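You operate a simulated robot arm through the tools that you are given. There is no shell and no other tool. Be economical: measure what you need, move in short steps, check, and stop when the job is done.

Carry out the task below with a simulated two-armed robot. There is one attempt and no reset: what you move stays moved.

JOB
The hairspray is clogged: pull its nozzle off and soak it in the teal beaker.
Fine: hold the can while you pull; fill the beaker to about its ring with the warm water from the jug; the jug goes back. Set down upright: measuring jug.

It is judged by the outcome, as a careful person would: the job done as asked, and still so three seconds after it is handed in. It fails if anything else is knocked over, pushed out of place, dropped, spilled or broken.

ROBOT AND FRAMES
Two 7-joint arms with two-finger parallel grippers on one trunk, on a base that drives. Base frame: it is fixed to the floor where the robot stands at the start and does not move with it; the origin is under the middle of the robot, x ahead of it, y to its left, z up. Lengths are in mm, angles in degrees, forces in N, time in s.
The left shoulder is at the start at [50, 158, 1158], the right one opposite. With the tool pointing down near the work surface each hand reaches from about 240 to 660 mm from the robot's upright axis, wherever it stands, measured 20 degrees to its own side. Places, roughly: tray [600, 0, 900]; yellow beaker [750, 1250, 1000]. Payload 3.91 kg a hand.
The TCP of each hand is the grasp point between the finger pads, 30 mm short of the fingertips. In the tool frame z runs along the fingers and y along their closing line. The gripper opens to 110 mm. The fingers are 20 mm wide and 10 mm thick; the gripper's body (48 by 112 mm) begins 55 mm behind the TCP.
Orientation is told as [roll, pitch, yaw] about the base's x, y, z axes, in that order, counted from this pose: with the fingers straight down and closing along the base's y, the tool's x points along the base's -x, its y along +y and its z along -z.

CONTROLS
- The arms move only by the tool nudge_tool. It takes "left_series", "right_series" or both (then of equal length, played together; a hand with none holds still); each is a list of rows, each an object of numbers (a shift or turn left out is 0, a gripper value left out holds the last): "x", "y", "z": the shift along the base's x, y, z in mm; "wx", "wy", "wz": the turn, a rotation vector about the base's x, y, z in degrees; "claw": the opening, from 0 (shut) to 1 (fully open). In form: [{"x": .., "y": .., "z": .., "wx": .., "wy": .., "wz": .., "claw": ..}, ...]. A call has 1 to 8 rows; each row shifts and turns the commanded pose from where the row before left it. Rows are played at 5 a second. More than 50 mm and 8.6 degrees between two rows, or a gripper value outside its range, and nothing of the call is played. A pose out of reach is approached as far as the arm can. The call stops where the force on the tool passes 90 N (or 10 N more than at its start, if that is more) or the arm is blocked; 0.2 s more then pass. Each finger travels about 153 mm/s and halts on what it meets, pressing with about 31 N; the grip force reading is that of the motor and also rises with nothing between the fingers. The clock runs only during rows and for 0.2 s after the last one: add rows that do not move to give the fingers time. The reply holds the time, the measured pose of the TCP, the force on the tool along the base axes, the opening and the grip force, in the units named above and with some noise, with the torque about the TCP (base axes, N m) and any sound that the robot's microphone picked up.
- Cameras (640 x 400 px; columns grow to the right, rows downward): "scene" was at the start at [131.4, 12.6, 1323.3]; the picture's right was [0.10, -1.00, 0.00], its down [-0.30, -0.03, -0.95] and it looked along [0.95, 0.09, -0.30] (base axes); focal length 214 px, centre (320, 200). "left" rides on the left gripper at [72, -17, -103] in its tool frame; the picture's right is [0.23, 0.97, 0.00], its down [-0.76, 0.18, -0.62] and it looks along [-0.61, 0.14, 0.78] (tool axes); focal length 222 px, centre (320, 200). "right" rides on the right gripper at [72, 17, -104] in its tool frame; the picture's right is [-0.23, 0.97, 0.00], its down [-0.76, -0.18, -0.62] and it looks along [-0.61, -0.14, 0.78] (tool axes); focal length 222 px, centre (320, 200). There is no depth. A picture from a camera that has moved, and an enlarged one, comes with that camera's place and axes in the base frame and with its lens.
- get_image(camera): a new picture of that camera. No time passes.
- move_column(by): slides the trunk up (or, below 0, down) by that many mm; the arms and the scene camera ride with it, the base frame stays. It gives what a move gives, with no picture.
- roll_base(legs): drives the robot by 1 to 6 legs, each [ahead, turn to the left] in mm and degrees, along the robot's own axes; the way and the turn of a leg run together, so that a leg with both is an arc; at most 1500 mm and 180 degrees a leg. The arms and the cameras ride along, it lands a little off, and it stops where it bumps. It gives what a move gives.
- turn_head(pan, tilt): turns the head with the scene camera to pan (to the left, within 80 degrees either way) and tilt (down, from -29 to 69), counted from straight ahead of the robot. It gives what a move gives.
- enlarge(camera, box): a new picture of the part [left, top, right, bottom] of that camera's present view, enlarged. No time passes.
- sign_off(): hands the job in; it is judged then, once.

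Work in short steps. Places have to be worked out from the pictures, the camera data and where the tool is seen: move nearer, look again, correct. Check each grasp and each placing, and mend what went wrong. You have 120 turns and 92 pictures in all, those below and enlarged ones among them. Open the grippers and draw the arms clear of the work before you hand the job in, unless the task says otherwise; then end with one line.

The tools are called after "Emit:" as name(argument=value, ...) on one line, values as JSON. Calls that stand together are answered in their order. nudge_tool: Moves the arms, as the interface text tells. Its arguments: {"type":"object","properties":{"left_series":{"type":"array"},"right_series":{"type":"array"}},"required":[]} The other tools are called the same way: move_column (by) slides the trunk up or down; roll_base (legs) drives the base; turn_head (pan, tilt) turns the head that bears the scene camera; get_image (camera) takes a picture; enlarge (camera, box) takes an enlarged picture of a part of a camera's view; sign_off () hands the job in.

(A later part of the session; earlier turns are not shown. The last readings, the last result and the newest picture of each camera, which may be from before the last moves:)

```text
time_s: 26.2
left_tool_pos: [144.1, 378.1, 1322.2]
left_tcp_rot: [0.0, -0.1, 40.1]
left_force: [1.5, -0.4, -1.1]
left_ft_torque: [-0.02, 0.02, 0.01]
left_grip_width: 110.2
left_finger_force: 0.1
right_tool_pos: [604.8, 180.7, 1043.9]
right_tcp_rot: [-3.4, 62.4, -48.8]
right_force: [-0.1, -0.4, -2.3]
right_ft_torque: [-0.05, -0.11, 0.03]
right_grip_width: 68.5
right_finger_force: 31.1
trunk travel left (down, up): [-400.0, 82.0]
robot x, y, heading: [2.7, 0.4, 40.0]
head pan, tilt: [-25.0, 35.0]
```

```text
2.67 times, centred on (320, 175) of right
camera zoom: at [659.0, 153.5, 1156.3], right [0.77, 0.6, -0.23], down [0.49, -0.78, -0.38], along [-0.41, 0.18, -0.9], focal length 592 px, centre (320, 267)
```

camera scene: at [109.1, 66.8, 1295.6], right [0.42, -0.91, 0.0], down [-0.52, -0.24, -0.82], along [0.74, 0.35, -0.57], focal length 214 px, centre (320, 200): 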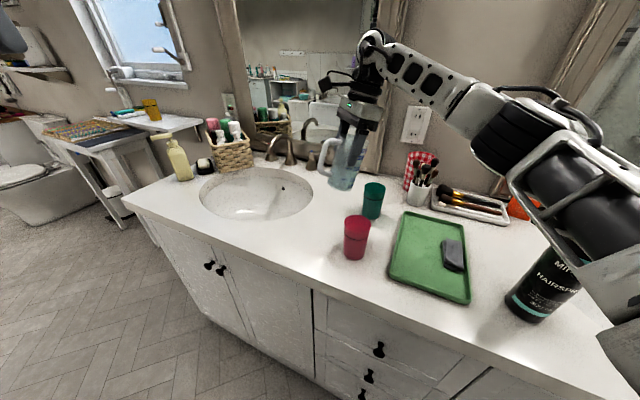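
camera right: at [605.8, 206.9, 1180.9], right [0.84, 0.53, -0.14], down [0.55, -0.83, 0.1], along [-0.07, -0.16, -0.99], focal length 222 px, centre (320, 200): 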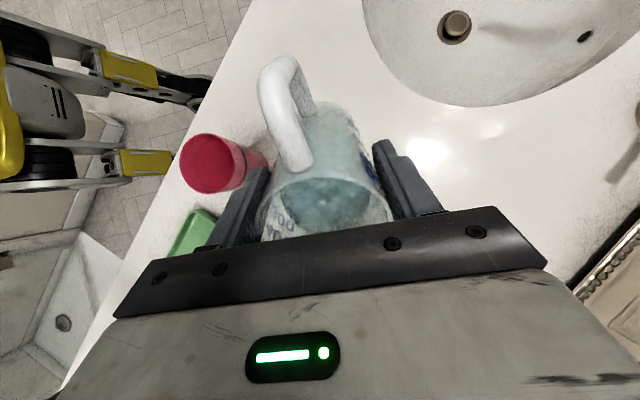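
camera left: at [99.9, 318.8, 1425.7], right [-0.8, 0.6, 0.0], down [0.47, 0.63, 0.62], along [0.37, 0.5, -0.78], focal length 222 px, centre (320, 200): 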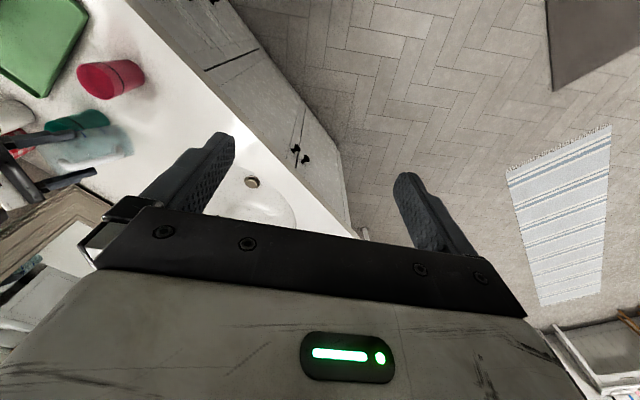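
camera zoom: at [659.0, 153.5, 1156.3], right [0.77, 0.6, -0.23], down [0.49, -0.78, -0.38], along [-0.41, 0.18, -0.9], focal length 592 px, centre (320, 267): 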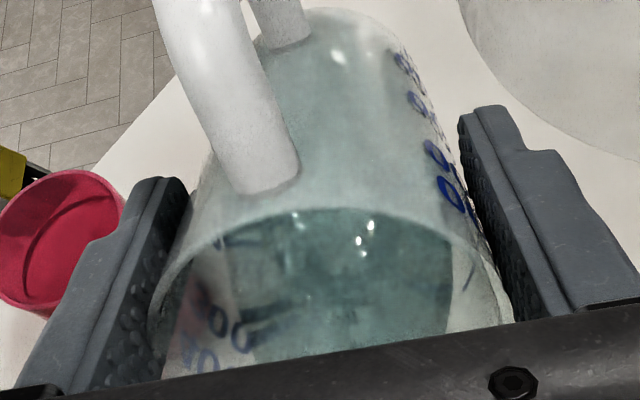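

The water surface in the jug is about level with the spout. Small further tilt and wait.

Emit:
nudge_tool(right_series=[{"wx": 1.5, "wy": 1.5}, {"x": 0}, {"x": 0}, {"x": 0}, {"x": 0}, {"x": 0}, {"x": 0}])

Emit:
enlarge(camera="scene", box=[310, 160, 360, 195])

```text
time_s: 27.8
left_tool_pos: [143.7, 376.9, 1322.6]
left_tcp_rot: [0.0, 0.0, 40.1]
left_force: [-0.4, 0.4, -0.7]
left_ft_torque: [-0.03, -0.01, 0.03]
left_grip_width: 110.1
left_finger_force: 0.0
right_tool_pos: [603.9, 181.0, 1044.0]
right_tcp_rot: [-3.7, 64.5, -49.2]
right_force: [0.2, 0.4, -3.2]
right_ft_torque: [-0.09, -0.09, -0.01]
right_grip_width: 68.4
right_finger_force: 31.3
trunk travel left (down, up): [-400.0, 82.0]
robot x, y, heading: [-0.5, -1.4, 40.1]
head pan, tilt: [-25.0, 35.0]
```

```text
11.43 times, centred on (335, 178) of scene
camera zoom: at [114.4, 52.2, 1295.6], right [0.26, -0.97, 0.0], down [-0.55, -0.15, -0.82], along [0.79, 0.21, -0.57], focal length 2451 px, centre (149, 457)
```

zoom: 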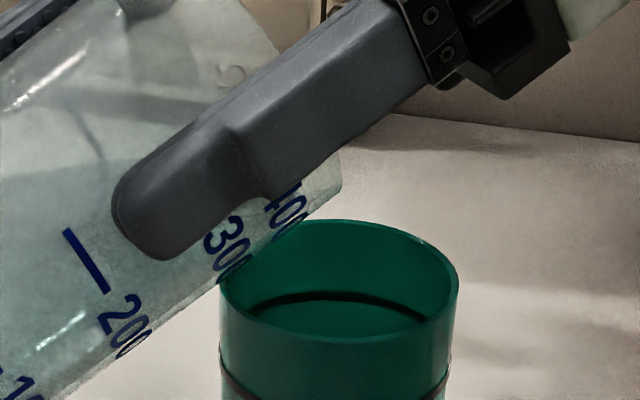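

Emit:
enlarge(camera="scene", box=[285, 135, 370, 215])

Emit:
nudge_tool(right_series=[{"x": 0}, {"x": 0}, {"x": 0}])

Emit:
nudge_tool(right_series=[{"x": 0}])

Emit:
nudge_tool(right_series=[{"x": 0}])

```text
5.00 times, centred on (328, 175) of scene
camera zoom: at [114.4, 52.2, 1295.6], right [0.26, -0.97, 0.0], down [-0.55, -0.15, -0.82], along [0.79, 0.21, -0.57], focal length 1072 px, centre (282, 325)
```

zoom: 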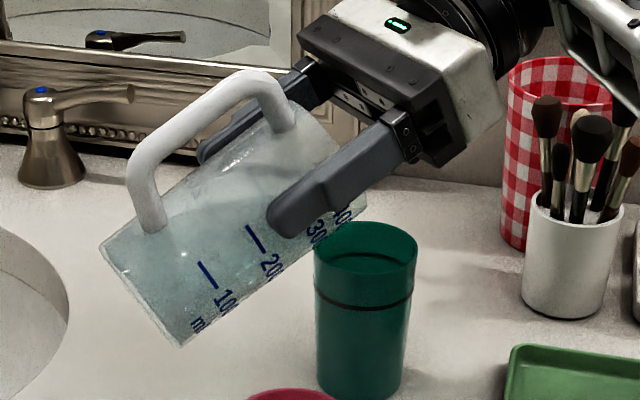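

```text
time_s: 28.6
left_tool_pos: [143.7, 377.7, 1322.7]
left_tcp_rot: [0.1, -0.1, 40.2]
left_force: [1.4, 0.8, -0.1]
left_ft_torque: [0.0, -0.02, 0.02]
left_grip_width: 110.0
left_finger_force: 0.0
right_tool_pos: [604.9, 179.6, 1045.6]
right_tcp_rot: [-3.8, 64.4, -49.3]
right_force: [0.5, 0.6, -3.2]
right_ft_torque: [-0.08, -0.06, 0.02]
right_grip_width: 68.7
right_finger_force: 31.0
trunk travel left (down, up): [-400.0, 82.0]
robot x, y, heading: [2.4, 3.0, 39.9]
head pan, tilt: [-25.0, 35.0]
```

```text
time_s: 29.0
left_tool_pos: [144.3, 377.6, 1322.9]
left_tcp_rot: [0.0, 0.0, 40.0]
left_force: [-0.1, 0.2, -0.6]
left_ft_torque: [-0.02, 0.01, 0.01]
left_grip_width: 110.1
left_finger_force: 0.1
right_tool_pos: [604.0, 180.5, 1045.3]
right_tcp_rot: [-3.7, 64.6, -49.2]
right_force: [-0.6, 0.1, -3.4]
right_ft_torque: [-0.09, -0.08, -0.01]
right_grip_width: 68.6
right_finger_force: 31.1
trunk travel left (down, up): [-400.0, 82.0]
robot x, y, heading: [2.2, -1.7, 40.3]
head pan, tilt: [-25.0, 35.0]
```

```text
time_s: 29.4
left_tool_pos: [144.2, 376.8, 1323.1]
left_tcp_rot: [0.0, 0.0, 40.1]
left_force: [0.1, -0.2, -0.3]
left_ft_torque: [-0.03, 0.03, 0.0]
left_grip_width: 110.1
left_finger_force: 0.0
right_tool_pos: [605.0, 181.3, 1044.2]
right_tcp_rot: [-3.7, 64.5, -49.3]
right_force: [-0.2, 0.3, -3.1]
right_ft_torque: [-0.05, -0.08, -0.02]
right_grip_width: 68.7
right_finger_force: 31.0
trunk travel left (down, up): [-400.0, 82.0]
robot x, y, heading: [2.2, 0.1, 40.1]
head pan, tilt: [-25.0, 35.0]
```

Averaged weight fell from ~3.9 to ~3.2 N, so some has likely poured. To see into the beaker, I bring the left hand's camera over it (staying high and clear of the right arm).

Emit:
nudge_tool(left_series=[{"x": 38, "y": -29, "wz": -5}, {"x": 38, "y": -29, "wz": -5}, {"x": 38, "y": -29, "wz": -5}, {"x": 38, "y": -29, "wz": -5}, {"x": 38, "y": -29, "wz": -5}, {"x": 38, "y": -29, "wz": -5}, {"x": 38, "y": -29, "wz": -5}, {"x": 38, "y": -29, "wz": -5}])

Emit:
get_image(camera="left")

```text
time_s: 31.2
left_tool_pos: [383.1, 166.7, 1279.1]
left_tcp_rot: [-0.5, -0.4, 1.2]
left_force: [-0.9, -0.2, 0.5]
left_ft_torque: [0.03, -0.03, -0.01]
left_grip_width: 109.9
left_finger_force: 0.2
left hand out of reach, approached as far as the arm can: row 6, 7, 8
right_tool_pos: [604.5, 181.1, 1044.9]
right_tcp_rot: [-3.6, 64.5, -49.3]
right_force: [-0.4, 0.0, -2.0]
right_ft_torque: [-0.04, -0.09, -0.03]
right_grip_width: 68.6
right_finger_force: 30.7
trunk travel left (down, up): [-400.0, 82.0]
robot x, y, heading: [0.0, -0.4, 40.0]
head pan, tilt: [-25.0, 35.0]
```

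```text
50 pictures are left
camera left: at [310.6, 150.3, 1381.6], right [-0.25, 0.97, -0.01], down [0.75, 0.2, 0.63], along [0.61, 0.15, -0.78], focal length 222 px, centre (320, 200)
```

left: 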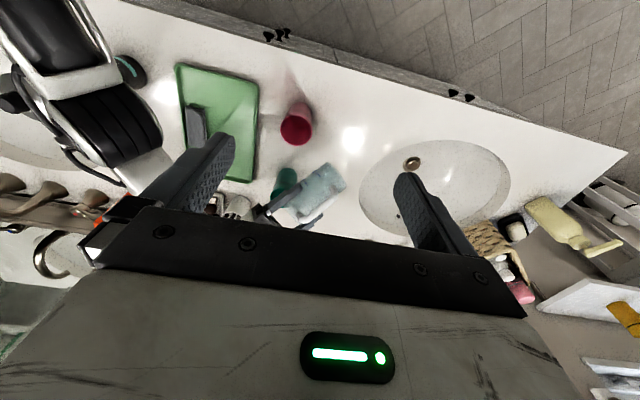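

The pose was too high to reach; lowering makes it reachable. I lower the left hand by 90.

Emit:
nudge_tool(left_series=[{"z": -30}, {"z": -30}, {"z": -30}, {"x": 0}])

Emit:
enlarge(camera="left", box=[230, 120, 390, 240])

```text
time_s: 32.2
left_tool_pos: [383.7, 156.3, 1188.2]
left_tcp_rot: [0.0, 0.0, 0.2]
left_force: [0.0, 0.4, 0.9]
left_ft_torque: [-0.02, 0.03, -0.01]
left_grip_width: 110.1
left_finger_force: 0.1
right_tool_pos: [603.8, 180.8, 1044.4]
right_tcp_rot: [-3.7, 64.5, -49.2]
right_force: [0.5, -0.2, -2.5]
right_ft_torque: [-0.08, -0.09, 0.02]
right_grip_width: 68.6
right_finger_force: 30.7
trunk travel left (down, up): [-400.0, 82.0]
robot x, y, heading: [1.3, 1.1, 39.9]
head pan, tilt: [-25.0, 35.0]
```

```text
3.33 times, centred on (310, 180) of left
camera zoom: at [310.9, 140.8, 1290.1], right [-0.23, 0.97, 0.0], down [0.76, 0.18, 0.62], along [0.61, 0.14, -0.78], focal length 740 px, centre (353, 267)
```

zoom: 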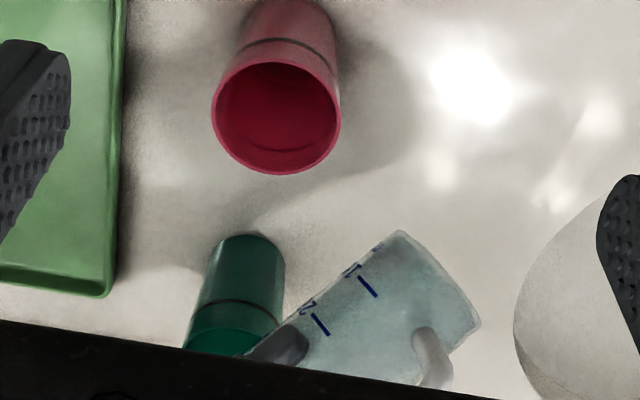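

Emit:
nudge_tool(left_series=[{"x": 30, "y": -8, "z": 10}, {"x": 30, "y": -8, "z": 10}, {"x": 30, "y": -8, "z": 10}, {"x": 0}])

Emit:
enlarge(camera="left", box=[230, 100, 390, 220])

```text
time_s: 33.2
left_tool_pos: [412.8, 150.3, 1196.9]
left_tcp_rot: [-0.1, 0.0, 0.1]
left_force: [0.0, 0.6, -0.6]
left_ft_torque: [0.01, 0.02, 0.0]
left_grip_width: 110.0
left_finger_force: 0.1
left hand out of reach, approached as far as the arm can: row 2, 3
right_tool_pos: [603.3, 179.6, 1044.5]
right_tcp_rot: [-3.7, 64.5, -49.2]
right_force: [-0.5, -0.5, -2.5]
right_ft_torque: [-0.09, -0.08, 0.0]
right_grip_width: 68.6
right_finger_force: 31.4
trunk travel left (down, up): [-400.0, 82.0]
robot x, y, heading: [-1.1, 0.4, 40.1]
head pan, tilt: [-25.0, 35.0]
```

```text
3.33 times, centred on (310, 160) of left
camera zoom: at [340.6, 133.7, 1300.3], right [-0.23, 0.97, 0.0], down [0.76, 0.18, 0.62], along [0.61, 0.14, -0.78], focal length 740 px, centre (353, 333)
```

zoom: 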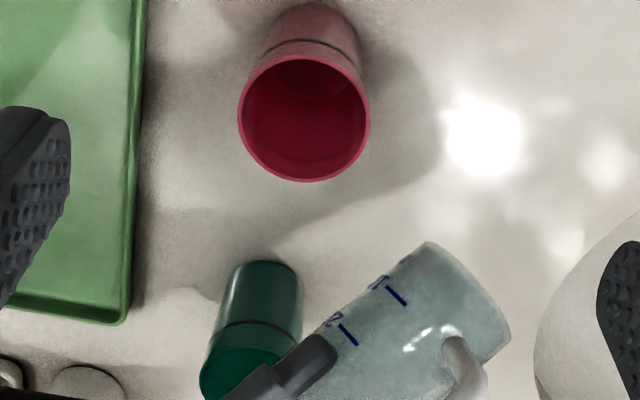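

Pitch the left hand upward ~24° so its camera sees the beaker mouth.

Emit:
nudge_tool(left_series=[{"wy": -8, "x": -5}, {"wy": -8, "x": -5}, {"wy": -8, "x": -5}, {"x": 0}])

Emit:
get_image(camera="left")

```text
time_s: 34.2
left_tool_pos: [397.7, 149.5, 1196.9]
left_tcp_rot: [-0.1, -24.1, 0.1]
left_force: [0.4, 0.7, 0.4]
left_ft_torque: [-0.02, 0.0, 0.01]
left_grip_width: 109.9
left_finger_force: 0.0
right_tool_pos: [605.0, 180.9, 1044.6]
right_tcp_rot: [-3.7, 64.5, -49.2]
right_force: [-0.1, -0.1, -1.7]
right_ft_torque: [-0.08, -0.08, 0.01]
right_grip_width: 68.4
right_finger_force: 31.4
trunk travel left (down, up): [-400.0, 82.0]
robot x, y, heading: [1.2, 0.3, 39.9]
head pan, tilt: [-25.0, 35.0]
```

```text
47 pictures are left
camera left: at [289.8, 132.9, 1262.0], right [-0.21, 0.97, -0.09], down [0.44, 0.18, 0.88], along [0.87, 0.14, -0.47], focal length 222 px, centre (320, 200)
```

left: 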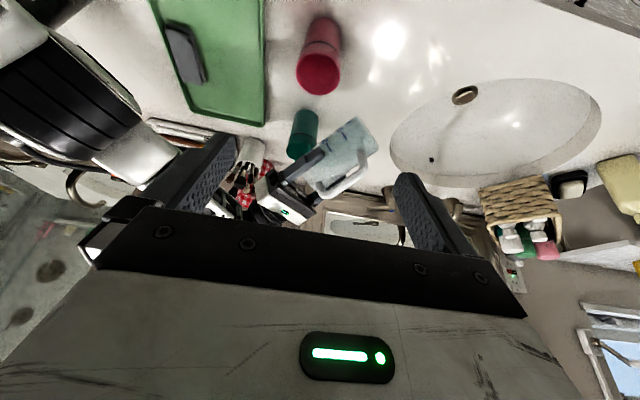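

Weight readings are now lower (~2.2 N): water seems to be flowing. Check the beaker now.

Emit:
enlarge(camera="left", box=[270, 95, 390, 195])

Emit:
enlarge(camera="scene", box=[295, 140, 365, 200])

```text
4.00 times, centred on (330, 145) of left
camera zoom: at [289.8, 132.9, 1262.0], right [-0.21, 0.97, -0.09], down [0.44, 0.18, 0.88], along [0.87, 0.14, -0.47], focal length 888 px, centre (280, 420)
```

zoom: 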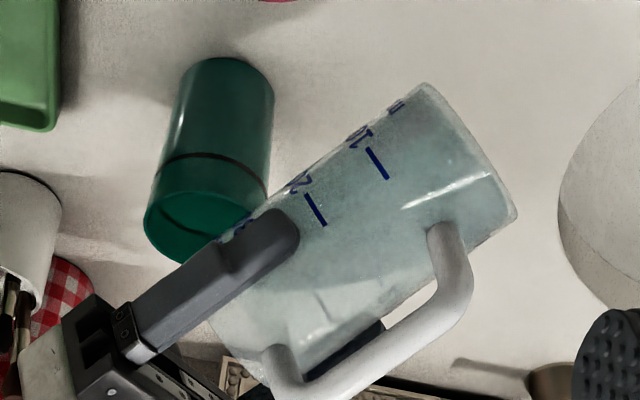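

```text
6.67 times, centred on (330, 170) of scene
camera zoom: at [114.5, 52.1, 1295.6], right [0.26, -0.97, 0.0], down [-0.55, -0.15, -0.82], along [0.79, 0.21, -0.57], focal length 1430 px, centre (253, 400)
```

zoom: 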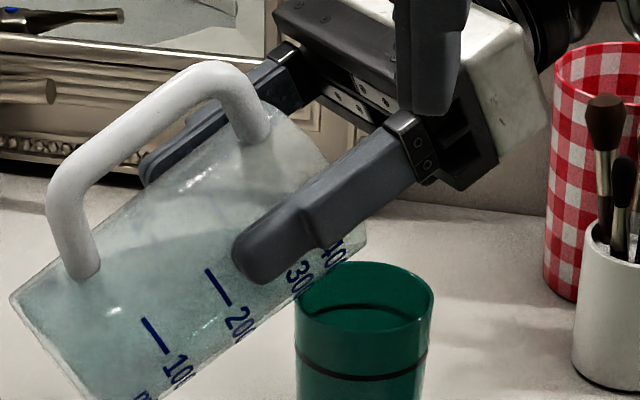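

Can't tell the level from these angles. I tilt the jug back to stop the flow, lift and move it aside, then look into the beaker from above with the right camera; left hand backs off first.

Emit:
nudge_tool(right_series=[{"wx": -5, "wy": -5}, {"wx": -5, "wy": -5}, {"wx": -5, "wy": -5}, {"wx": -5, "wy": -5, "z": 15}, {"wx": -5, "wy": -5, "z": 20}, {"wx": -5, "wy": -5, "z": 20, "x": -5, "y": 10}, {"x": -5, "y": 20, "z": 15, "wx": -5, "wy": -5}, {"x": -5, "y": 20, "z": 10, "wx": -5, "wy": -5}], left_series=[{"x": -30}, {"x": -30}, {"x": -30, "y": 10}, {"x": -20, "y": 20}, {"y": 20}, {"y": 20}, {"y": 20}, {"y": 20}])

Emit:
nudge_tool(right_series=[{"wx": -2.5, "wy": -2.5, "x": 10, "y": 25}, {"x": 10, "y": 20}, {"x": 0}, {"x": 0}])

Emit:
get_image(camera="right")

Emit:
nudge_tool(right_series=[{"x": 0}])

```text
time_s: 36.0
left_tool_pos: [287.3, 261.2, 1197.8]
left_tcp_rot: [-0.2, -24.0, 0.0]
left_force: [-0.8, 0.1, -0.1]
left_ft_torque: [-0.04, -0.04, -0.03]
left_grip_width: 110.1
left_finger_force: 0.1
right_tool_pos: [589.1, 231.1, 1124.9]
right_tcp_rot: [-0.1, 7.7, -46.6]
right_force: [-0.8, -0.1, -2.1]
right_ft_torque: [-0.03, -0.04, 0.02]
right_grip_width: 68.1
right_finger_force: 31.1
trunk travel left (down, up): [-400.0, 82.0]
robot x, y, heading: [-0.7, 1.1, 39.8]
head pan, tilt: [-25.0, 35.0]
```

```text
time_s: 37.0
left_tool_pos: [287.6, 259.5, 1198.3]
left_tcp_rot: [-0.1, -24.0, 0.1]
left_force: [0.0, -0.5, 0.1]
left_ft_torque: [-0.01, 0.01, 0.02]
left_grip_width: 109.9
left_finger_force: 0.2
right_tool_pos: [588.1, 258.8, 1121.2]
right_tcp_rot: [0.0, 4.4, -46.8]
right_force: [-0.3, -0.2, -3.3]
right_ft_torque: [-0.01, -0.01, 0.03]
right_grip_width: 68.6
right_finger_force: 31.0
right hand out of reach, approached as far as the arm can: row 1, 2
trunk travel left (down, up): [-400.0, 82.0]
robot x, y, heading: [-2.8, -2.3, 39.8]
head pan, tilt: [-25.0, 35.0]
```

```text
44 pictures are left
camera right: at [555.8, 316.9, 1229.3], right [0.86, 0.5, -0.02], down [0.42, -0.71, 0.56], along [0.27, -0.49, -0.83], focal length 222 px, centre (320, 200)
```

right: 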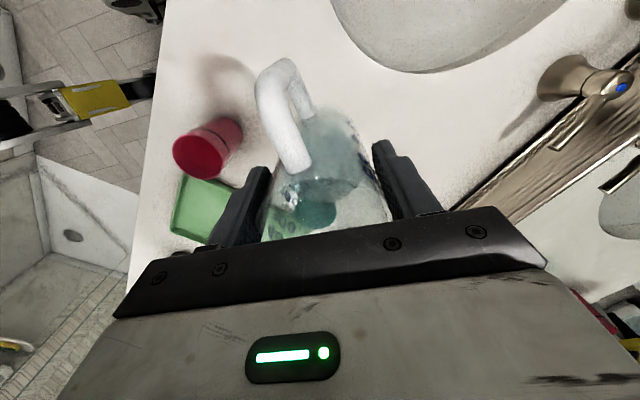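

```text
time_s: 37.4
left_tool_pos: [287.9, 259.5, 1198.2]
left_tcp_rot: [0.0, -24.0, 0.1]
left_force: [-0.2, -0.2, 0.0]
left_ft_torque: [0.03, -0.02, 0.0]
left_grip_width: 110.0
left_finger_force: 0.1
right_tool_pos: [586.7, 258.3, 1121.2]
right_tcp_rot: [0.0, 4.5, -46.8]
right_force: [-0.6, 0.8, -2.1]
right_ft_torque: [0.0, -0.04, -0.02]
right_grip_width: 68.4
right_finger_force: 31.2
trunk travel left (down, up): [-400.0, 82.0]
robot x, y, heading: [-1.9, 0.1, 40.0]
head pan, tilt: [-25.0, 35.0]
```

Readings average ~2.6 N, so roughly 100+ ml went in. Look at the jug level and beaker through the scene camera.

Emit:
enlarge(camera="scene", box=[260, 100, 380, 215])

Emit:
enlarge(camera="scene", box=[315, 170, 355, 215])

```text
3.48 times, centred on (320, 158) of scene
camera zoom: at [114.4, 52.3, 1295.6], right [0.26, -0.97, 0.0], down [-0.55, -0.15, -0.82], along [0.79, 0.21, -0.57], focal length 746 px, centre (320, 348)
```

zoom: 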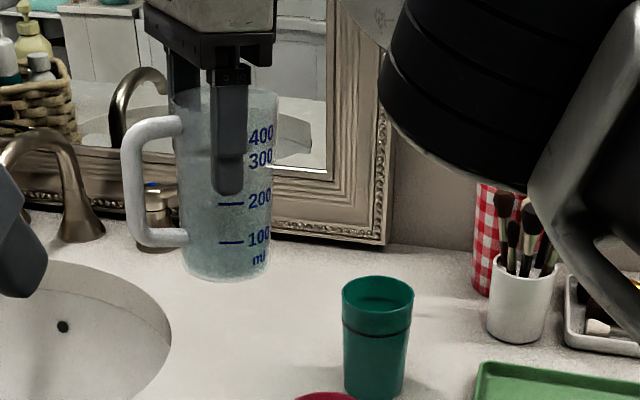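

```text
8.89 times, centred on (335, 192) of scene
camera zoom: at [114.4, 52.3, 1295.6], right [0.26, -0.97, 0.0], down [-0.55, -0.15, -0.82], along [0.79, 0.21, -0.57], focal length 1906 px, centre (187, 267)
```

zoom: 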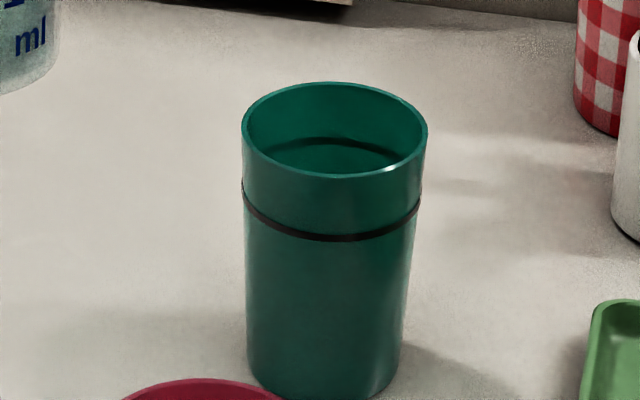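

Emit:
enlarge(camera="scene", box=[283, 120, 318, 150])

```text
13.33 times, centred on (300, 135) of scene
camera zoom: at [114.4, 52.3, 1295.6], right [0.26, -0.97, 0.0], down [-0.55, -0.15, -0.82], along [0.79, 0.21, -0.57], focal length 2860 px, centre (580, 1067)
```

zoom: 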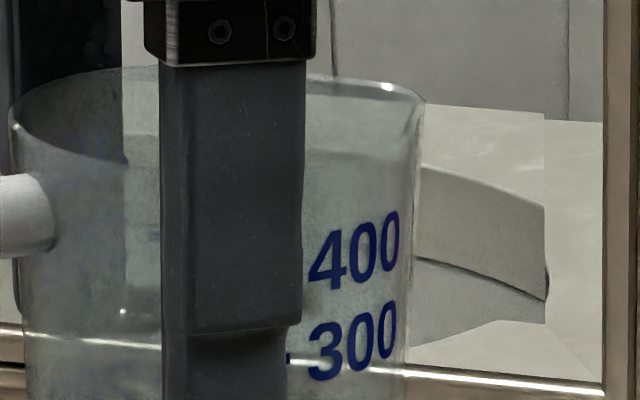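

Emit:
enlarge(camera="scene", box=[278, 135, 323, 185])

```text
8.00 times, centred on (300, 160) of scene
camera zoom: at [114.4, 52.3, 1295.6], right [0.26, -0.97, 0.0], down [-0.55, -0.15, -0.82], along [0.79, 0.21, -0.57], focal length 1716 px, centre (476, 520)
```

zoom: 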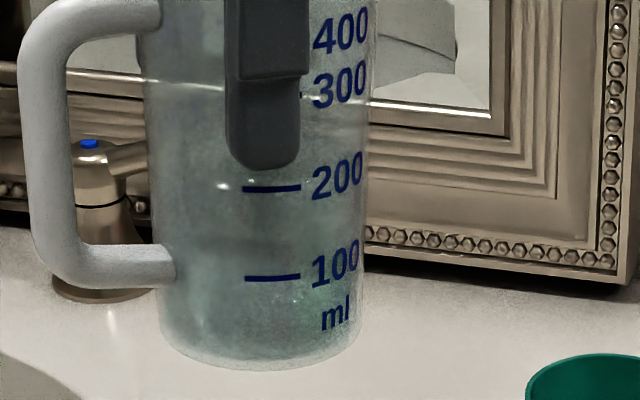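

Jug seems at roughly 200 ml. I try the left camera again from lower and closer to judge the level in the beaker.

Emit:
nudge_tool(left_series=[{"wy": 8, "y": -35, "x": 20}, {"wy": 8, "y": -35, "x": 20}, {"wy": 8, "y": -35, "x": 30, "z": -10}, {"y": -30, "x": 30, "z": -20}, {"x": 45, "z": -15}, {"x": 45}, {"x": 40}, {"x": 0}])

Emit:
get_image(camera="left")

```text
time_s: 38.4
left_tool_pos: [360.9, 146.0, 1185.2]
left_tcp_rot: [0.5, 2.2, -1.9]
left_force: [-15.7, 18.5, -1.8]
left_ft_torque: [-0.11, -0.13, -0.93]
left_grip_width: 101.6
left_finger_force: 0.1
right_tool_pos: [596.6, 248.6, 1114.8]
right_tcp_rot: [-0.6, 4.4, -48.2]
right_force: [-0.1, 0.6, -2.9]
right_ft_torque: [-0.05, -0.01, -0.01]
right_grip_width: 68.4
right_finger_force: 30.5
trunk travel left (down, up): [-400.0, 82.0]
robot x, y, heading: [-0.0, 2.8, 40.0]
head pan, tilt: [-25.0, 35.0]
stopped in row 4 (left hand): the force on the tool passed its limit at 135 N (the readings are from after the stop); the commanded pose is now the measured one
```

```text
39 pictures are left
camera left: at [290.9, 131.3, 1291.0], right [-0.19, 0.98, 0.02], down [0.79, 0.14, 0.6], along [0.58, 0.13, -0.8], focal length 222 px, centre (320, 200)
```

left: 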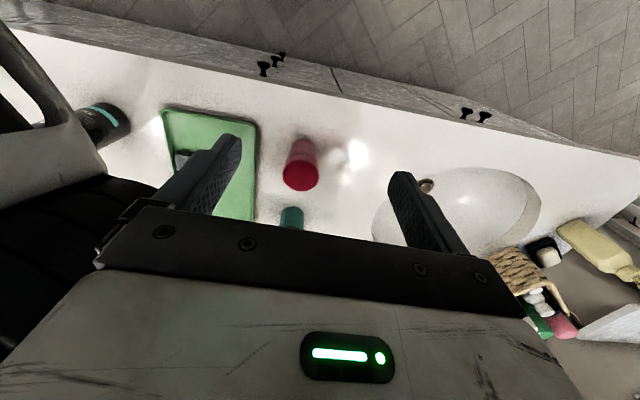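

The left hand touched the right forearm. Retreat the left hand to the left and back.

Emit:
nudge_tool(left_series=[{"y": 25, "x": -5}, {"y": 35, "x": -10}, {"y": 35, "x": -10}, {"y": 40, "x": -10}, {"y": 40}, {"x": 0}])

Emit:
get_image(camera="scene")

```text
time_s: 39.8
left_tool_pos: [325.6, 319.1, 1186.2]
left_tcp_rot: [0.4, 1.9, -2.0]
left_force: [0.5, 0.8, -0.6]
left_ft_torque: [0.0, 0.0, 0.04]
left_grip_width: 110.1
left_finger_force: 0.1
right_tool_pos: [594.7, 248.3, 1115.2]
right_tcp_rot: [-0.6, 4.4, -48.0]
right_force: [0.4, -0.4, -2.9]
right_ft_torque: [0.0, 0.01, 0.01]
right_grip_width: 68.1
right_finger_force: 31.0
trunk travel left (down, up): [-400.0, 82.0]
robot x, y, heading: [3.2, 1.2, 40.5]
head pan, tilt: [-25.0, 35.0]
```

```text
38 pictures are left
camera scene: at [114.4, 52.1, 1295.6], right [0.26, -0.97, 0.0], down [-0.55, -0.15, -0.82], along [0.79, 0.21, -0.57], focal length 214 px, centre (320, 200)
```

scene: 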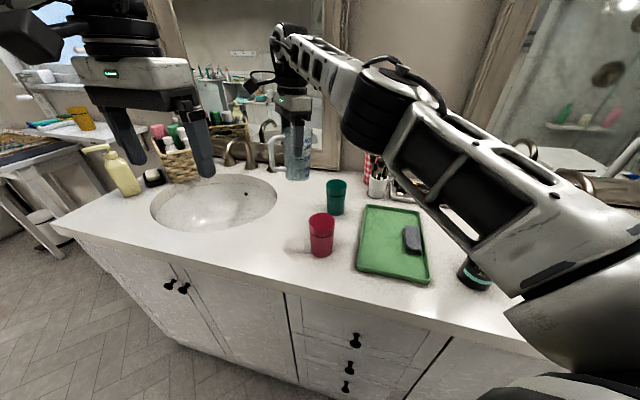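

Everything still stands. I bring the jug back left a bit and yaw the right hand so its camera looks past the jug into the beaker.

Emit:
nudge_tool(right_series=[{"x": -8, "y": 1, "z": 2, "wz": 8.5}, {"x": -8, "z": 2, "wz": 8.5}, {"x": -8, "z": 2, "wz": 8.5}, {"x": -8, "z": 2, "wz": 8.5}, {"x": -8, "z": 2, "wz": 8.5}, {"x": -8, "wz": 8.5}, {"x": -8, "wz": 8.5}, {"x": -8, "wz": 8.5}])

Emit:
nudge_tool(right_series=[{"wz": 8.5}, {"wz": 8.5}, {"x": 0}])

Emit:
get_image(camera="right")

```text
time_s: 41.6
left_tool_pos: [325.7, 317.6, 1185.6]
left_tcp_rot: [0.4, 1.8, -2.0]
left_force: [0.2, 0.1, 1.0]
left_ft_torque: [0.01, 0.01, -0.05]
left_grip_width: 109.8
left_finger_force: 0.0
right_tool_pos: [530.5, 250.3, 1126.0]
right_tcp_rot: [-0.6, 4.4, 20.1]
right_force: [0.0, 0.3, -2.6]
right_ft_torque: [0.04, -0.04, 0.03]
right_grip_width: 68.3
right_finger_force: 31.4
trunk travel left (down, up): [-400.0, 82.0]
robot x, y, heading: [1.7, -0.7, 39.9]
head pan, tilt: [-25.0, 35.0]
```

```text
time_s: 42.4
left_tool_pos: [325.6, 318.0, 1184.7]
left_tcp_rot: [0.4, 1.8, -2.0]
left_force: [-0.4, -0.2, 0.0]
left_ft_torque: [0.01, 0.01, -0.02]
left_grip_width: 110.0
left_finger_force: 0.0
right_tool_pos: [531.4, 250.1, 1125.5]
right_tcp_rot: [-0.5, 4.4, 37.1]
right_force: [-0.6, 0.0, -2.4]
right_ft_torque: [0.0, -0.03, 0.01]
right_grip_width: 68.2
right_finger_force: 30.7
trunk travel left (down, up): [-400.0, 82.0]
robot x, y, heading: [0.8, 0.3, 40.2]
head pan, tilt: [-25.0, 35.0]
```

```text
37 pictures are left
camera right: at [469.1, 226.0, 1233.7], right [-0.41, 0.91, -0.03], down [0.75, 0.35, 0.56], along [0.52, 0.21, -0.83], focal length 222 px, centre (320, 200)
```

right: 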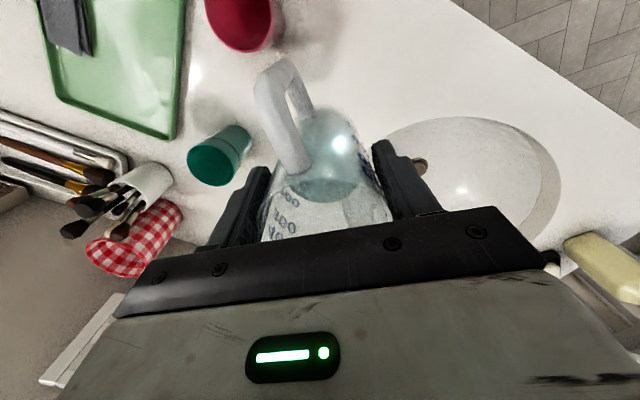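

The beaker mouth is visible now; enlarge it and the jug.

Emit:
enlarge(camera="right", box=[175, 110, 265, 200])

Emit:
enlarge(camera="right", box=[240, 90, 410, 250])

```text
4.44 times, centred on (220, 155) of right
camera zoom: at [469.1, 226.0, 1233.7], right [-0.41, 0.91, -0.03], down [0.75, 0.35, 0.56], along [0.52, 0.21, -0.83], focal length 987 px, centre (764, 400)
```

zoom: 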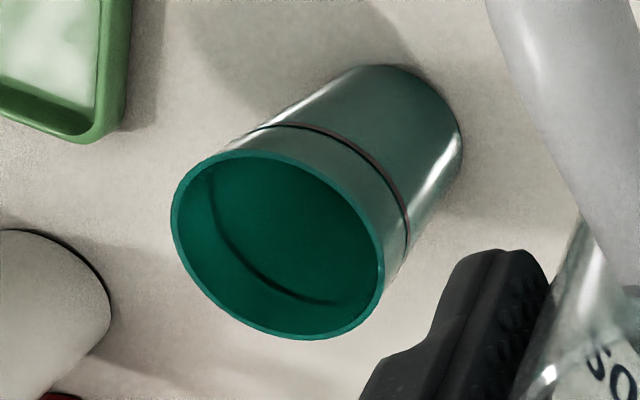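

```text
2.50 times, centred on (325, 170) of right
camera zoom: at [469.1, 226.0, 1233.7], right [-0.41, 0.91, -0.03], down [0.75, 0.35, 0.56], along [0.52, 0.21, -0.83], focal length 555 px, centre (308, 275)
```

zoom: 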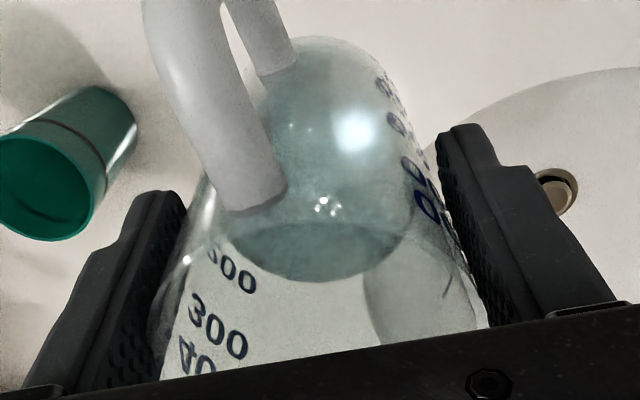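

Jug water is now just under the 200 mark, from about 300: ~100 ml poured, while the ring needs ~130 ml. I go back for a small second pour: yaw back, line up.

Emit:
nudge_tool(right_series=[{"x": 4, "wz": -8.4}, {"x": 4, "wz": -8.4}, {"x": 4, "wz": -8.4}, {"x": 4, "wz": -8.4}, {"x": 4, "wz": -8.4}, {"x": 4, "wz": -8.4}, {"x": 4, "wz": -8.4}, {"x": 4, "wz": -8.4}])

Emit:
nudge_tool(right_series=[{"x": 4, "y": -10, "wz": -8.4}, {"x": 4, "y": -15, "wz": -8.4}, {"x": 5, "y": -15, "wx": 3.5, "wy": 3.5}, {"wx": 5, "wy": 5, "z": -8}, {"wx": 5, "wy": 5, "z": -10}, {"wx": 5, "wy": 5}, {"x": 0}])

```text
time_s: 44.2
left_tool_pos: [325.2, 317.5, 1185.8]
left_tcp_rot: [0.4, 1.7, -2.0]
left_force: [0.0, 1.4, -0.3]
left_ft_torque: [0.0, -0.02, -0.05]
left_grip_width: 109.9
left_finger_force: 0.1
right_tool_pos: [563.1, 249.9, 1124.1]
right_tcp_rot: [-0.6, 4.3, -30.4]
right_force: [0.2, 0.5, -2.8]
right_ft_torque: [0.01, -0.02, -0.01]
right_grip_width: 68.3
right_finger_force: 31.6
trunk travel left (down, up): [-400.0, 82.0]
robot x, y, heading: [-0.6, 3.2, 40.1]
head pan, tilt: [-25.0, 35.0]
```

```text
time_s: 45.8
left_tool_pos: [325.1, 317.2, 1185.3]
left_tcp_rot: [0.4, 1.8, -2.0]
left_force: [-0.4, -0.2, 0.6]
left_ft_torque: [-0.01, 0.01, 0.02]
left_grip_width: 110.1
left_finger_force: 0.0
right_tool_pos: [575.7, 210.6, 1106.9]
right_tcp_rot: [-1.6, 30.7, -47.4]
right_force: [1.1, -1.0, -2.8]
right_ft_torque: [-0.02, -0.03, 0.02]
right_grip_width: 67.9
right_finger_force: 31.0
trunk travel left (down, up): [-400.0, 82.0]
robot x, y, heading: [1.6, -1.0, 40.0]
head pan, tilt: [-25.0, 35.0]
```

Now come in over the beaker and tilt to ≈62° with the same spout position.

Emit:
nudge_tool(right_series=[{"x": 9, "y": -9, "z": -25, "wx": 2, "wy": 2}, {"x": 9, "y": -9, "z": -25, "wx": 2, "wy": 2}, {"x": 2, "y": -2, "z": -10, "wx": 4, "wy": 4}, {"x": 3, "y": -3, "wx": 5, "wy": 5}, {"x": 3, "y": -3, "wx": 5, "wy": 5}, {"x": 2, "y": -2, "wx": 4, "wy": 4}, {"x": 0}])

Emit:
enlarge(camera="scene", box=[285, 135, 370, 215])

```text
time_s: 47.4
left_tool_pos: [325.4, 318.5, 1187.1]
left_tcp_rot: [0.4, 1.8, -2.0]
left_force: [0.4, -0.4, 0.1]
left_ft_torque: [-0.02, 0.02, 0.02]
left_grip_width: 110.0
left_finger_force: 0.1
right_tool_pos: [603.7, 182.4, 1047.5]
right_tcp_rot: [-4.3, 61.7, -49.3]
right_force: [-0.2, 0.5, -3.6]
right_ft_torque: [-0.07, -0.07, -0.01]
right_grip_width: 68.1
right_finger_force: 30.9
trunk travel left (down, up): [-400.0, 82.0]
robot x, y, heading: [-1.9, -0.4, 40.1]
head pan, tilt: [-25.0, 35.0]
```

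```text
5.00 times, centred on (328, 175) of scene
camera zoom: at [114.3, 52.3, 1295.6], right [0.26, -0.97, 0.0], down [-0.55, -0.15, -0.82], along [0.79, 0.21, -0.57], focal length 1072 px, centre (282, 325)
```

zoom: 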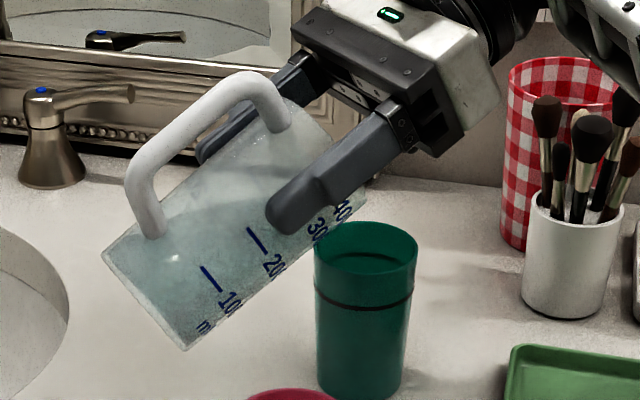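

Spout in place. Tilt slowly to ≈68° and hold for the flow.

Emit:
nudge_tool(right_series=[{"x": 1, "y": -1, "wx": 1.5, "wy": 1.5}, {"x": 1, "y": -1, "wx": 1.5, "wy": 1.5}, {"x": 1, "y": -1, "wx": 1.4, "wy": 1.4}, {"x": 0}, {"x": 0}, {"x": 0}, {"x": 0}, {"x": 0}])

Emit:
enlarge(camera="scene", box=[285, 135, 370, 215])

```text
time_s: 49.2
left_tool_pos: [325.2, 318.4, 1186.4]
left_tcp_rot: [0.4, 1.9, -2.0]
left_force: [-0.3, -0.6, -0.4]
left_ft_torque: [-0.01, 0.02, 0.01]
left_grip_width: 109.8
left_finger_force: 0.0
right_tool_pos: [605.1, 179.5, 1047.6]
right_tcp_rot: [-5.4, 67.8, -50.4]
right_force: [-0.3, 0.2, -1.9]
right_ft_torque: [-0.09, -0.09, -0.01]
right_grip_width: 68.1
right_finger_force: 30.4
trunk travel left (down, up): [-400.0, 82.0]
robot x, y, heading: [0.4, 1.4, 40.0]
head pan, tilt: [-25.0, 35.0]
```

```text
5.00 times, centred on (328, 175) of scene
camera zoom: at [114.4, 52.3, 1295.6], right [0.26, -0.97, 0.0], down [-0.55, -0.15, -0.82], along [0.79, 0.21, -0.57], focal length 1072 px, centre (282, 325)
```

zoom: 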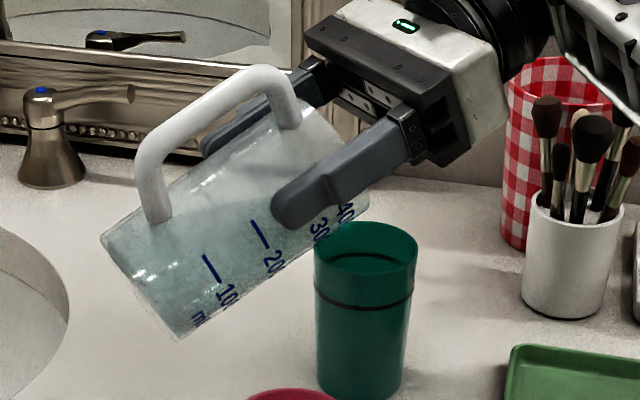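

Tilt back upright, raise and retreat.

Emit:
nudge_tool(right_series=[{"wx": -5.5, "wy": -5.5}, {"wx": -5.5, "wy": -5.5}, {"wx": -5.5, "wy": -5.5}, {"wx": -5.5, "wy": -5.5, "z": 20}, {"wx": -5.5, "wy": -5.5, "z": 20}, {"wx": -5.5, "wy": -5.5, "z": 20, "x": -10, "y": 10}, {"x": -10, "y": 20, "z": 18, "wx": -5.5, "wy": -5.5}, {"x": -10, "y": 20, "wx": -5.5, "wy": -5.5}])

Emit:
nudge_tool(right_series=[{"x": -5, "y": 5, "wz": 8.5, "wx": -1.5, "wy": -1.5}, {"x": -5, "y": 5, "wz": 8.5}, {"x": -5, "y": 5, "wz": 8.5}, {"x": -5, "y": 5, "wz": 8.5}, {"x": -5, "wz": 8.5}, {"x": -5, "wz": 8.5}, {"x": -5, "wz": 8.5}, {"wz": 8.5}])

Emit:
nudge_tool(right_series=[{"wz": 8.5}, {"wz": 8.5}, {"x": 0}])

Emit:
enlarge(camera="right", box=[175, 90, 400, 250])

```text
time_s: 51.0
left_tool_pos: [325.6, 318.5, 1186.6]
left_tcp_rot: [0.5, 1.8, -1.9]
left_force: [-0.7, 0.8, 0.3]
left_ft_torque: [0.0, 0.01, -0.01]
left_grip_width: 110.3
left_finger_force: 0.1
right_tool_pos: [577.2, 229.1, 1125.1]
right_tcp_rot: [-0.6, 5.5, -47.1]
right_force: [-0.7, -1.2, -2.9]
right_ft_torque: [0.01, -0.02, -0.01]
right_grip_width: 68.1
right_finger_force: 31.1
trunk travel left (down, up): [-400.0, 82.0]
robot x, y, heading: [-1.7, -1.1, 40.4]
head pan, tilt: [-25.0, 35.0]
```

```text
refused: row 1 steps farther than a row can; nothing moved
```

```text
time_s: 51.8
left_tool_pos: [326.2, 318.3, 1186.4]
left_tcp_rot: [0.4, 1.7, -2.0]
left_force: [-0.1, -0.1, 0.7]
left_ft_torque: [-0.01, -0.02, 0.01]
left_grip_width: 109.8
left_finger_force: 0.0
right_tool_pos: [577.3, 227.8, 1125.6]
right_tcp_rot: [-0.6, 5.7, -30.0]
right_force: [0.0, -0.4, -1.1]
right_ft_torque: [-0.02, -0.03, -0.02]
right_grip_width: 68.0
right_finger_force: 31.9
trunk travel left (down, up): [-400.0, 82.0]
robot x, y, heading: [-0.4, 2.7, 40.1]
head pan, tilt: [-25.0, 35.0]
```

```text
2.50 times, centred on (288, 170) of right
camera zoom: at [532.9, 275.4, 1235.3], right [0.68, 0.73, -0.03], down [0.62, -0.56, 0.55], along [0.38, -0.39, -0.84], focal length 555 px, centre (401, 275)
```

zoom: 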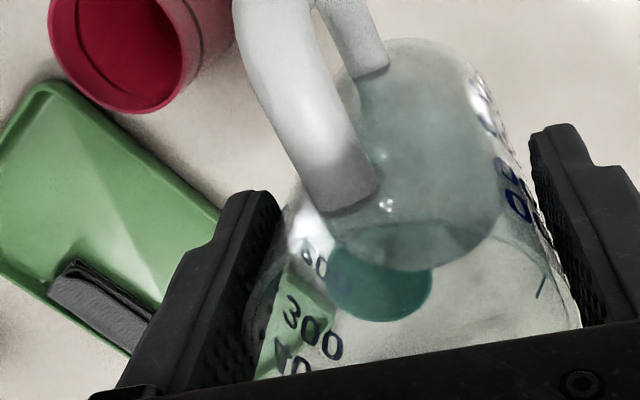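

Now yaw on to the inspection view.

Emit:
nudge_tool(right_series=[{"x": -6, "y": 4, "wz": 8.4}, {"x": -6, "y": 4, "wz": 8.4}, {"x": -6, "y": 4, "wz": 8.4}, {"x": -6, "y": 4, "wz": 8.4}, {"x": -6, "y": 4, "wz": 8.4}, {"x": -6, "y": 2, "wz": 8.4}, {"x": -6, "wz": 8.4}, {"x": -4, "wz": 8.4}])

Emit:
enlarge(camera="right", box=[175, 110, 265, 200])

Emit:
enlarge(camera="right", box=[240, 90, 410, 250])

```text
time_s: 53.6
left_tool_pos: [326.0, 318.0, 1185.8]
left_tcp_rot: [0.4, 1.8, -2.0]
left_force: [0.5, -0.2, -0.3]
left_ft_torque: [0.02, 0.01, -0.02]
left_grip_width: 110.1
left_finger_force: 0.1
right_tool_pos: [530.0, 251.0, 1124.6]
right_tcp_rot: [-0.6, 5.7, 37.3]
right_force: [0.1, 0.1, -2.1]
right_ft_torque: [0.0, -0.02, 0.0]
right_grip_width: 68.0
right_finger_force: 31.2
trunk travel left (down, up): [-400.0, 82.0]
robot x, y, heading: [0.2, -1.1, 40.3]
head pan, tilt: [-25.0, 35.0]
```

```text
4.44 times, centred on (220, 155) of right
camera zoom: at [471.1, 228.5, 1235.2], right [-0.41, 0.91, -0.03], down [0.76, 0.36, 0.55], along [0.51, 0.2, -0.84], focal length 987 px, centre (764, 400)
```

zoom: 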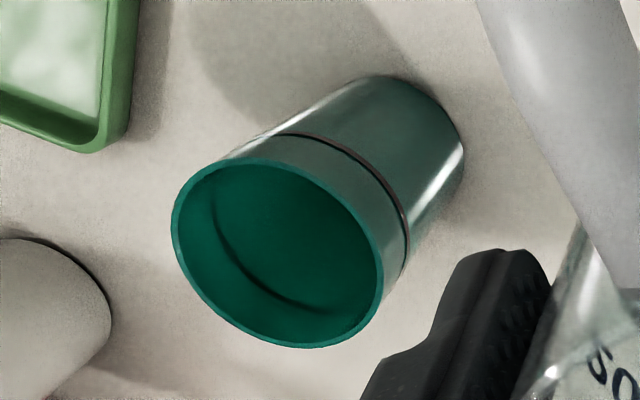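

```text
2.50 times, centred on (325, 170) of right
camera zoom: at [471.1, 228.5, 1235.2], right [-0.41, 0.91, -0.03], down [0.76, 0.36, 0.55], along [0.51, 0.2, -0.84], focal length 555 px, centre (308, 275)
```

zoom: 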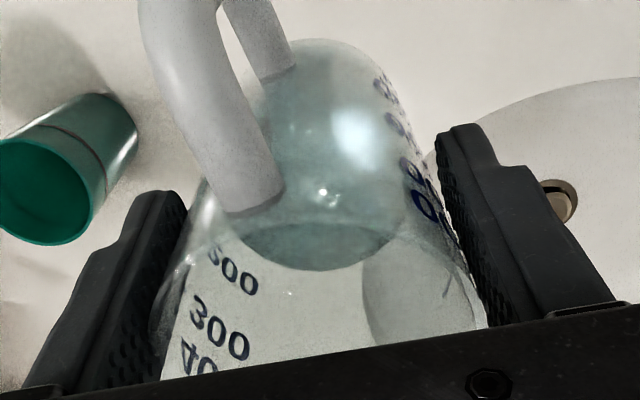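

The jug's level dropped about 25 ml more and total weight loss is ~1.5 N (~140 ml), about the ring's volume. Good. Now return the jug: yaw back to -10, level it, over its old spot.

Emit:
nudge_tool(right_series=[{"x": -5, "y": 6, "wz": -7.8}, {"x": -5, "y": 6, "wz": -7.8}, {"x": -5, "y": 6, "wz": -7.8}, {"x": -5, "y": 6, "wz": -7.8}, {"x": -5, "y": 6, "wz": -7.8}, {"x": -5, "y": 7, "wz": -7.8}, {"wx": -1, "wy": -5.6, "z": -20}, {"z": 0}])

Emit:
nudge_tool(right_series=[{"z": -30}, {"z": -30}, {"z": -30}, {"z": -10}, {"z": -5}, {"z": 0}])

Emit:
enlarge(camera="scene", box=[220, 130, 360, 240])

```text
time_s: 55.4
left_tool_pos: [325.0, 318.3, 1187.0]
left_tcp_rot: [0.4, 1.9, -2.0]
left_force: [0.7, 0.1, -1.3]
left_ft_torque: [-0.02, 0.03, -0.03]
left_grip_width: 109.7
left_finger_force: 0.1
right_tool_pos: [500.8, 288.2, 1105.7]
right_tcp_rot: [-0.7, 0.0, -9.7]
right_force: [0.5, -0.1, -2.4]
right_ft_torque: [-0.01, 0.04, -0.02]
right_grip_width: 68.0
right_finger_force: 31.2
trunk travel left (down, up): [-400.0, 82.0]
robot x, y, heading: [2.7, -0.1, 40.0]
head pan, tilt: [-25.0, 35.0]
```

```text
time_s: 56.8
left_tool_pos: [324.7, 318.5, 1186.4]
left_tcp_rot: [0.5, 1.8, -1.9]
left_force: [0.5, 0.5, 0.4]
left_ft_torque: [-0.01, 0.01, 0.0]
left_grip_width: 110.1
left_finger_force: 0.0
right_tool_pos: [499.9, 288.9, 998.5]
right_tcp_rot: [-0.7, 0.0, -9.7]
right_force: [-0.4, 0.8, -2.4]
right_ft_torque: [-0.01, -0.05, 0.03]
right_grip_width: 68.1
right_finger_force: 30.8
trunk travel left (down, up): [-400.0, 82.0]
robot x, y, heading: [-2.3, 1.4, 40.0]
head pan, tilt: [-25.0, 35.0]
```

```text
3.64 times, centred on (290, 185) of scene
camera zoom: at [114.3, 52.3, 1295.6], right [0.26, -0.97, 0.0], down [-0.55, -0.15, -0.82], along [0.79, 0.21, -0.57], focal length 780 px, centre (429, 254)
```

zoom: 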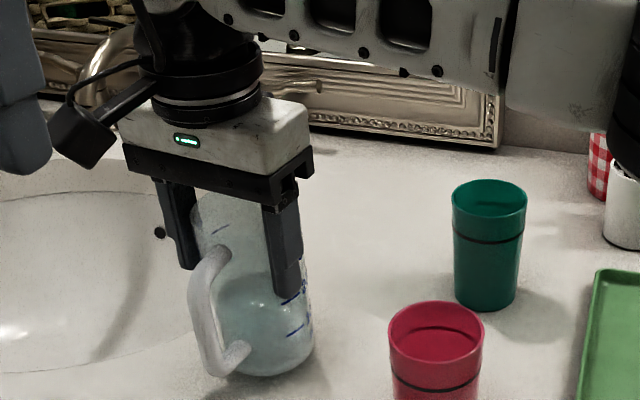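

Lower in small steps to contact.

Emit:
nudge_tool(right_series=[{"z": -5}, {"z": -5}, {"z": -2}, {"x": 0}])

Emit:
nudge_tool(right_series=[{"z": -2}, {"z": -1}, {"x": 0}])

```text
time_s: 57.8
left_tool_pos: [324.3, 318.3, 1186.2]
left_tcp_rot: [0.3, 1.8, -2.0]
left_force: [-0.2, -0.7, -0.4]
left_ft_torque: [0.01, 0.0, 0.01]
left_grip_width: 110.2
left_finger_force: 0.1
right_tool_pos: [502.0, 288.6, 988.0]
right_tcp_rot: [-0.7, 0.0, -9.5]
right_force: [0.1, -0.3, -2.5]
right_ft_torque: [0.01, 0.01, -0.01]
right_grip_width: 67.8
right_finger_force: 30.9
trunk travel left (down, up): [-400.0, 82.0]
robot x, y, heading: [-2.6, 1.7, 40.1]
head pan, tilt: [-25.0, 35.0]
```

```text
time_s: 58.6
left_tool_pos: [325.8, 318.3, 1186.4]
left_tcp_rot: [0.5, 1.8, -2.0]
left_force: [0.0, -0.8, 0.2]
left_ft_torque: [0.01, -0.03, 0.0]
left_grip_width: 110.0
left_finger_force: 0.0
right_tool_pos: [499.5, 287.7, 985.1]
right_tcp_rot: [-0.6, 0.0, -9.6]
right_force: [0.3, 0.0, -2.2]
right_ft_torque: [0.0, 0.03, 0.01]
right_grip_width: 67.9
right_finger_force: 31.3
trunk travel left (down, up): [-400.0, 82.0]
robot x, y, heading: [-2.4, 2.5, 40.1]
head pan, tilt: [-25.0, 35.0]
```

Emit:
nudge_tool(right_series=[{"z": -1.5}, {"z": -1.5}, {"x": 0}])

Emit:
nudge_tool(right_series=[{"z": -1.5}, {"x": 0}])

```text
time_s: 59.4
left_tool_pos: [325.1, 318.1, 1189.0]
left_tcp_rot: [0.5, 1.9, -2.1]
left_force: [-0.3, -0.5, -0.6]
left_ft_torque: [0.02, 0.02, 0.01]
left_grip_width: 110.2
left_finger_force: 0.1
right_tool_pos: [501.3, 288.0, 985.0]
right_tcp_rot: [-0.4, -0.2, -9.7]
right_force: [1.8, -2.7, 11.9]
right_ft_torque: [-0.05, -0.02, 0.01]
right_grip_width: 67.9
right_finger_force: 30.6
trunk travel left (down, up): [-400.0, 82.0]
robot x, y, heading: [-0.5, -0.9, 40.2]
head pan, tilt: [-25.0, 35.0]
```

```text
time_s: 60.0
left_tool_pos: [323.5, 317.2, 1186.2]
left_tcp_rot: [0.5, 1.6, -2.1]
left_force: [0.9, 0.0, 0.0]
left_ft_torque: [-0.02, 0.01, -0.01]
left_grip_width: 110.1
left_finger_force: 0.0
right_tool_pos: [499.9, 287.3, 983.6]
right_tcp_rot: [-0.3, -0.1, -9.8]
right_force: [2.8, -1.0, 25.0]
right_ft_torque: [0.1, -0.09, -0.07]
right_grip_width: 67.9
right_finger_force: 30.9
trunk travel left (down, up): [-400.0, 82.0]
robot x, y, heading: [-0.3, 1.3, 40.3]
head pan, tilt: [-25.0, 35.0]
```

Contact with the counter (force up). Ease off 1.5 mm, open the fingers gradually, then look.

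Emit:
nudge_tool(right_series=[{"z": 1.5}, {"claw": 0.66}, {"claw": 0.75}, {"claw": 0.85}, {"claw": 1.0}, {"x": 0}])

Emit:
nudge_tool(right_series=[{"z": 20}, {"z": 30}, {"z": 40}, {"z": 40}, {"z": 30}, {"x": 0}])

Emit:
enlarge(camera="scene", box=[220, 130, 360, 240])

```text
time_s: 61.4
left_tool_pos: [325.1, 317.4, 1187.7]
left_tcp_rot: [0.4, 1.8, -2.0]
left_force: [-0.5, 0.1, -1.0]
left_ft_torque: [-0.01, 0.0, 0.0]
left_grip_width: 110.2
left_finger_force: 0.0
right_tool_pos: [499.9, 287.8, 982.0]
right_tcp_rot: [-0.6, -0.1, -9.7]
right_force: [0.7, -0.1, -0.5]
right_ft_torque: [-0.02, -0.01, 0.01]
right_grip_width: 110.1
right_finger_force: 0.2
trunk travel left (down, up): [-400.0, 82.0]
robot x, y, heading: [-3.0, -0.6, 40.1]
head pan, tilt: [-25.0, 35.0]
```

```text
time_s: 62.8
left_tool_pos: [326.2, 318.2, 1186.3]
left_tcp_rot: [0.5, 1.7, -2.0]
left_force: [1.1, -0.9, -0.3]
left_ft_torque: [0.0, 0.0, -0.03]
left_grip_width: 109.7
left_finger_force: 0.0
right_tool_pos: [500.2, 287.5, 1142.2]
right_tcp_rot: [-0.6, 0.1, -9.7]
right_force: [0.7, 0.3, -0.3]
right_ft_torque: [0.01, -0.02, 0.01]
right_grip_width: 110.1
right_finger_force: 0.1
trunk travel left (down, up): [-400.0, 82.0]
robot x, y, heading: [-1.7, -4.5, 40.3]
head pan, tilt: [-25.0, 35.0]
```

```text
3.64 times, centred on (290, 185) of scene
camera zoom: at [114.3, 52.2, 1295.6], right [0.26, -0.97, 0.0], down [-0.55, -0.15, -0.82], along [0.79, 0.21, -0.57], focal length 780 px, centre (429, 254)
```

zoom: 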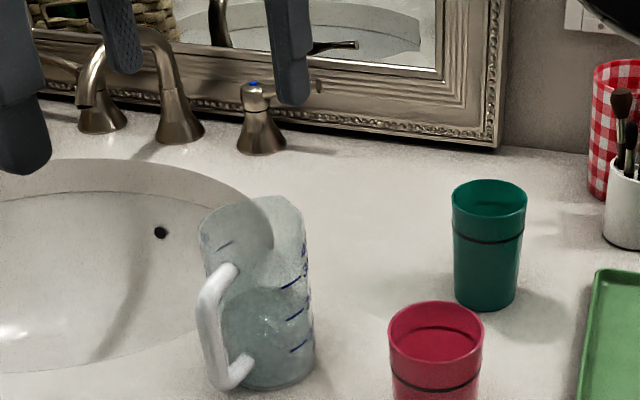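

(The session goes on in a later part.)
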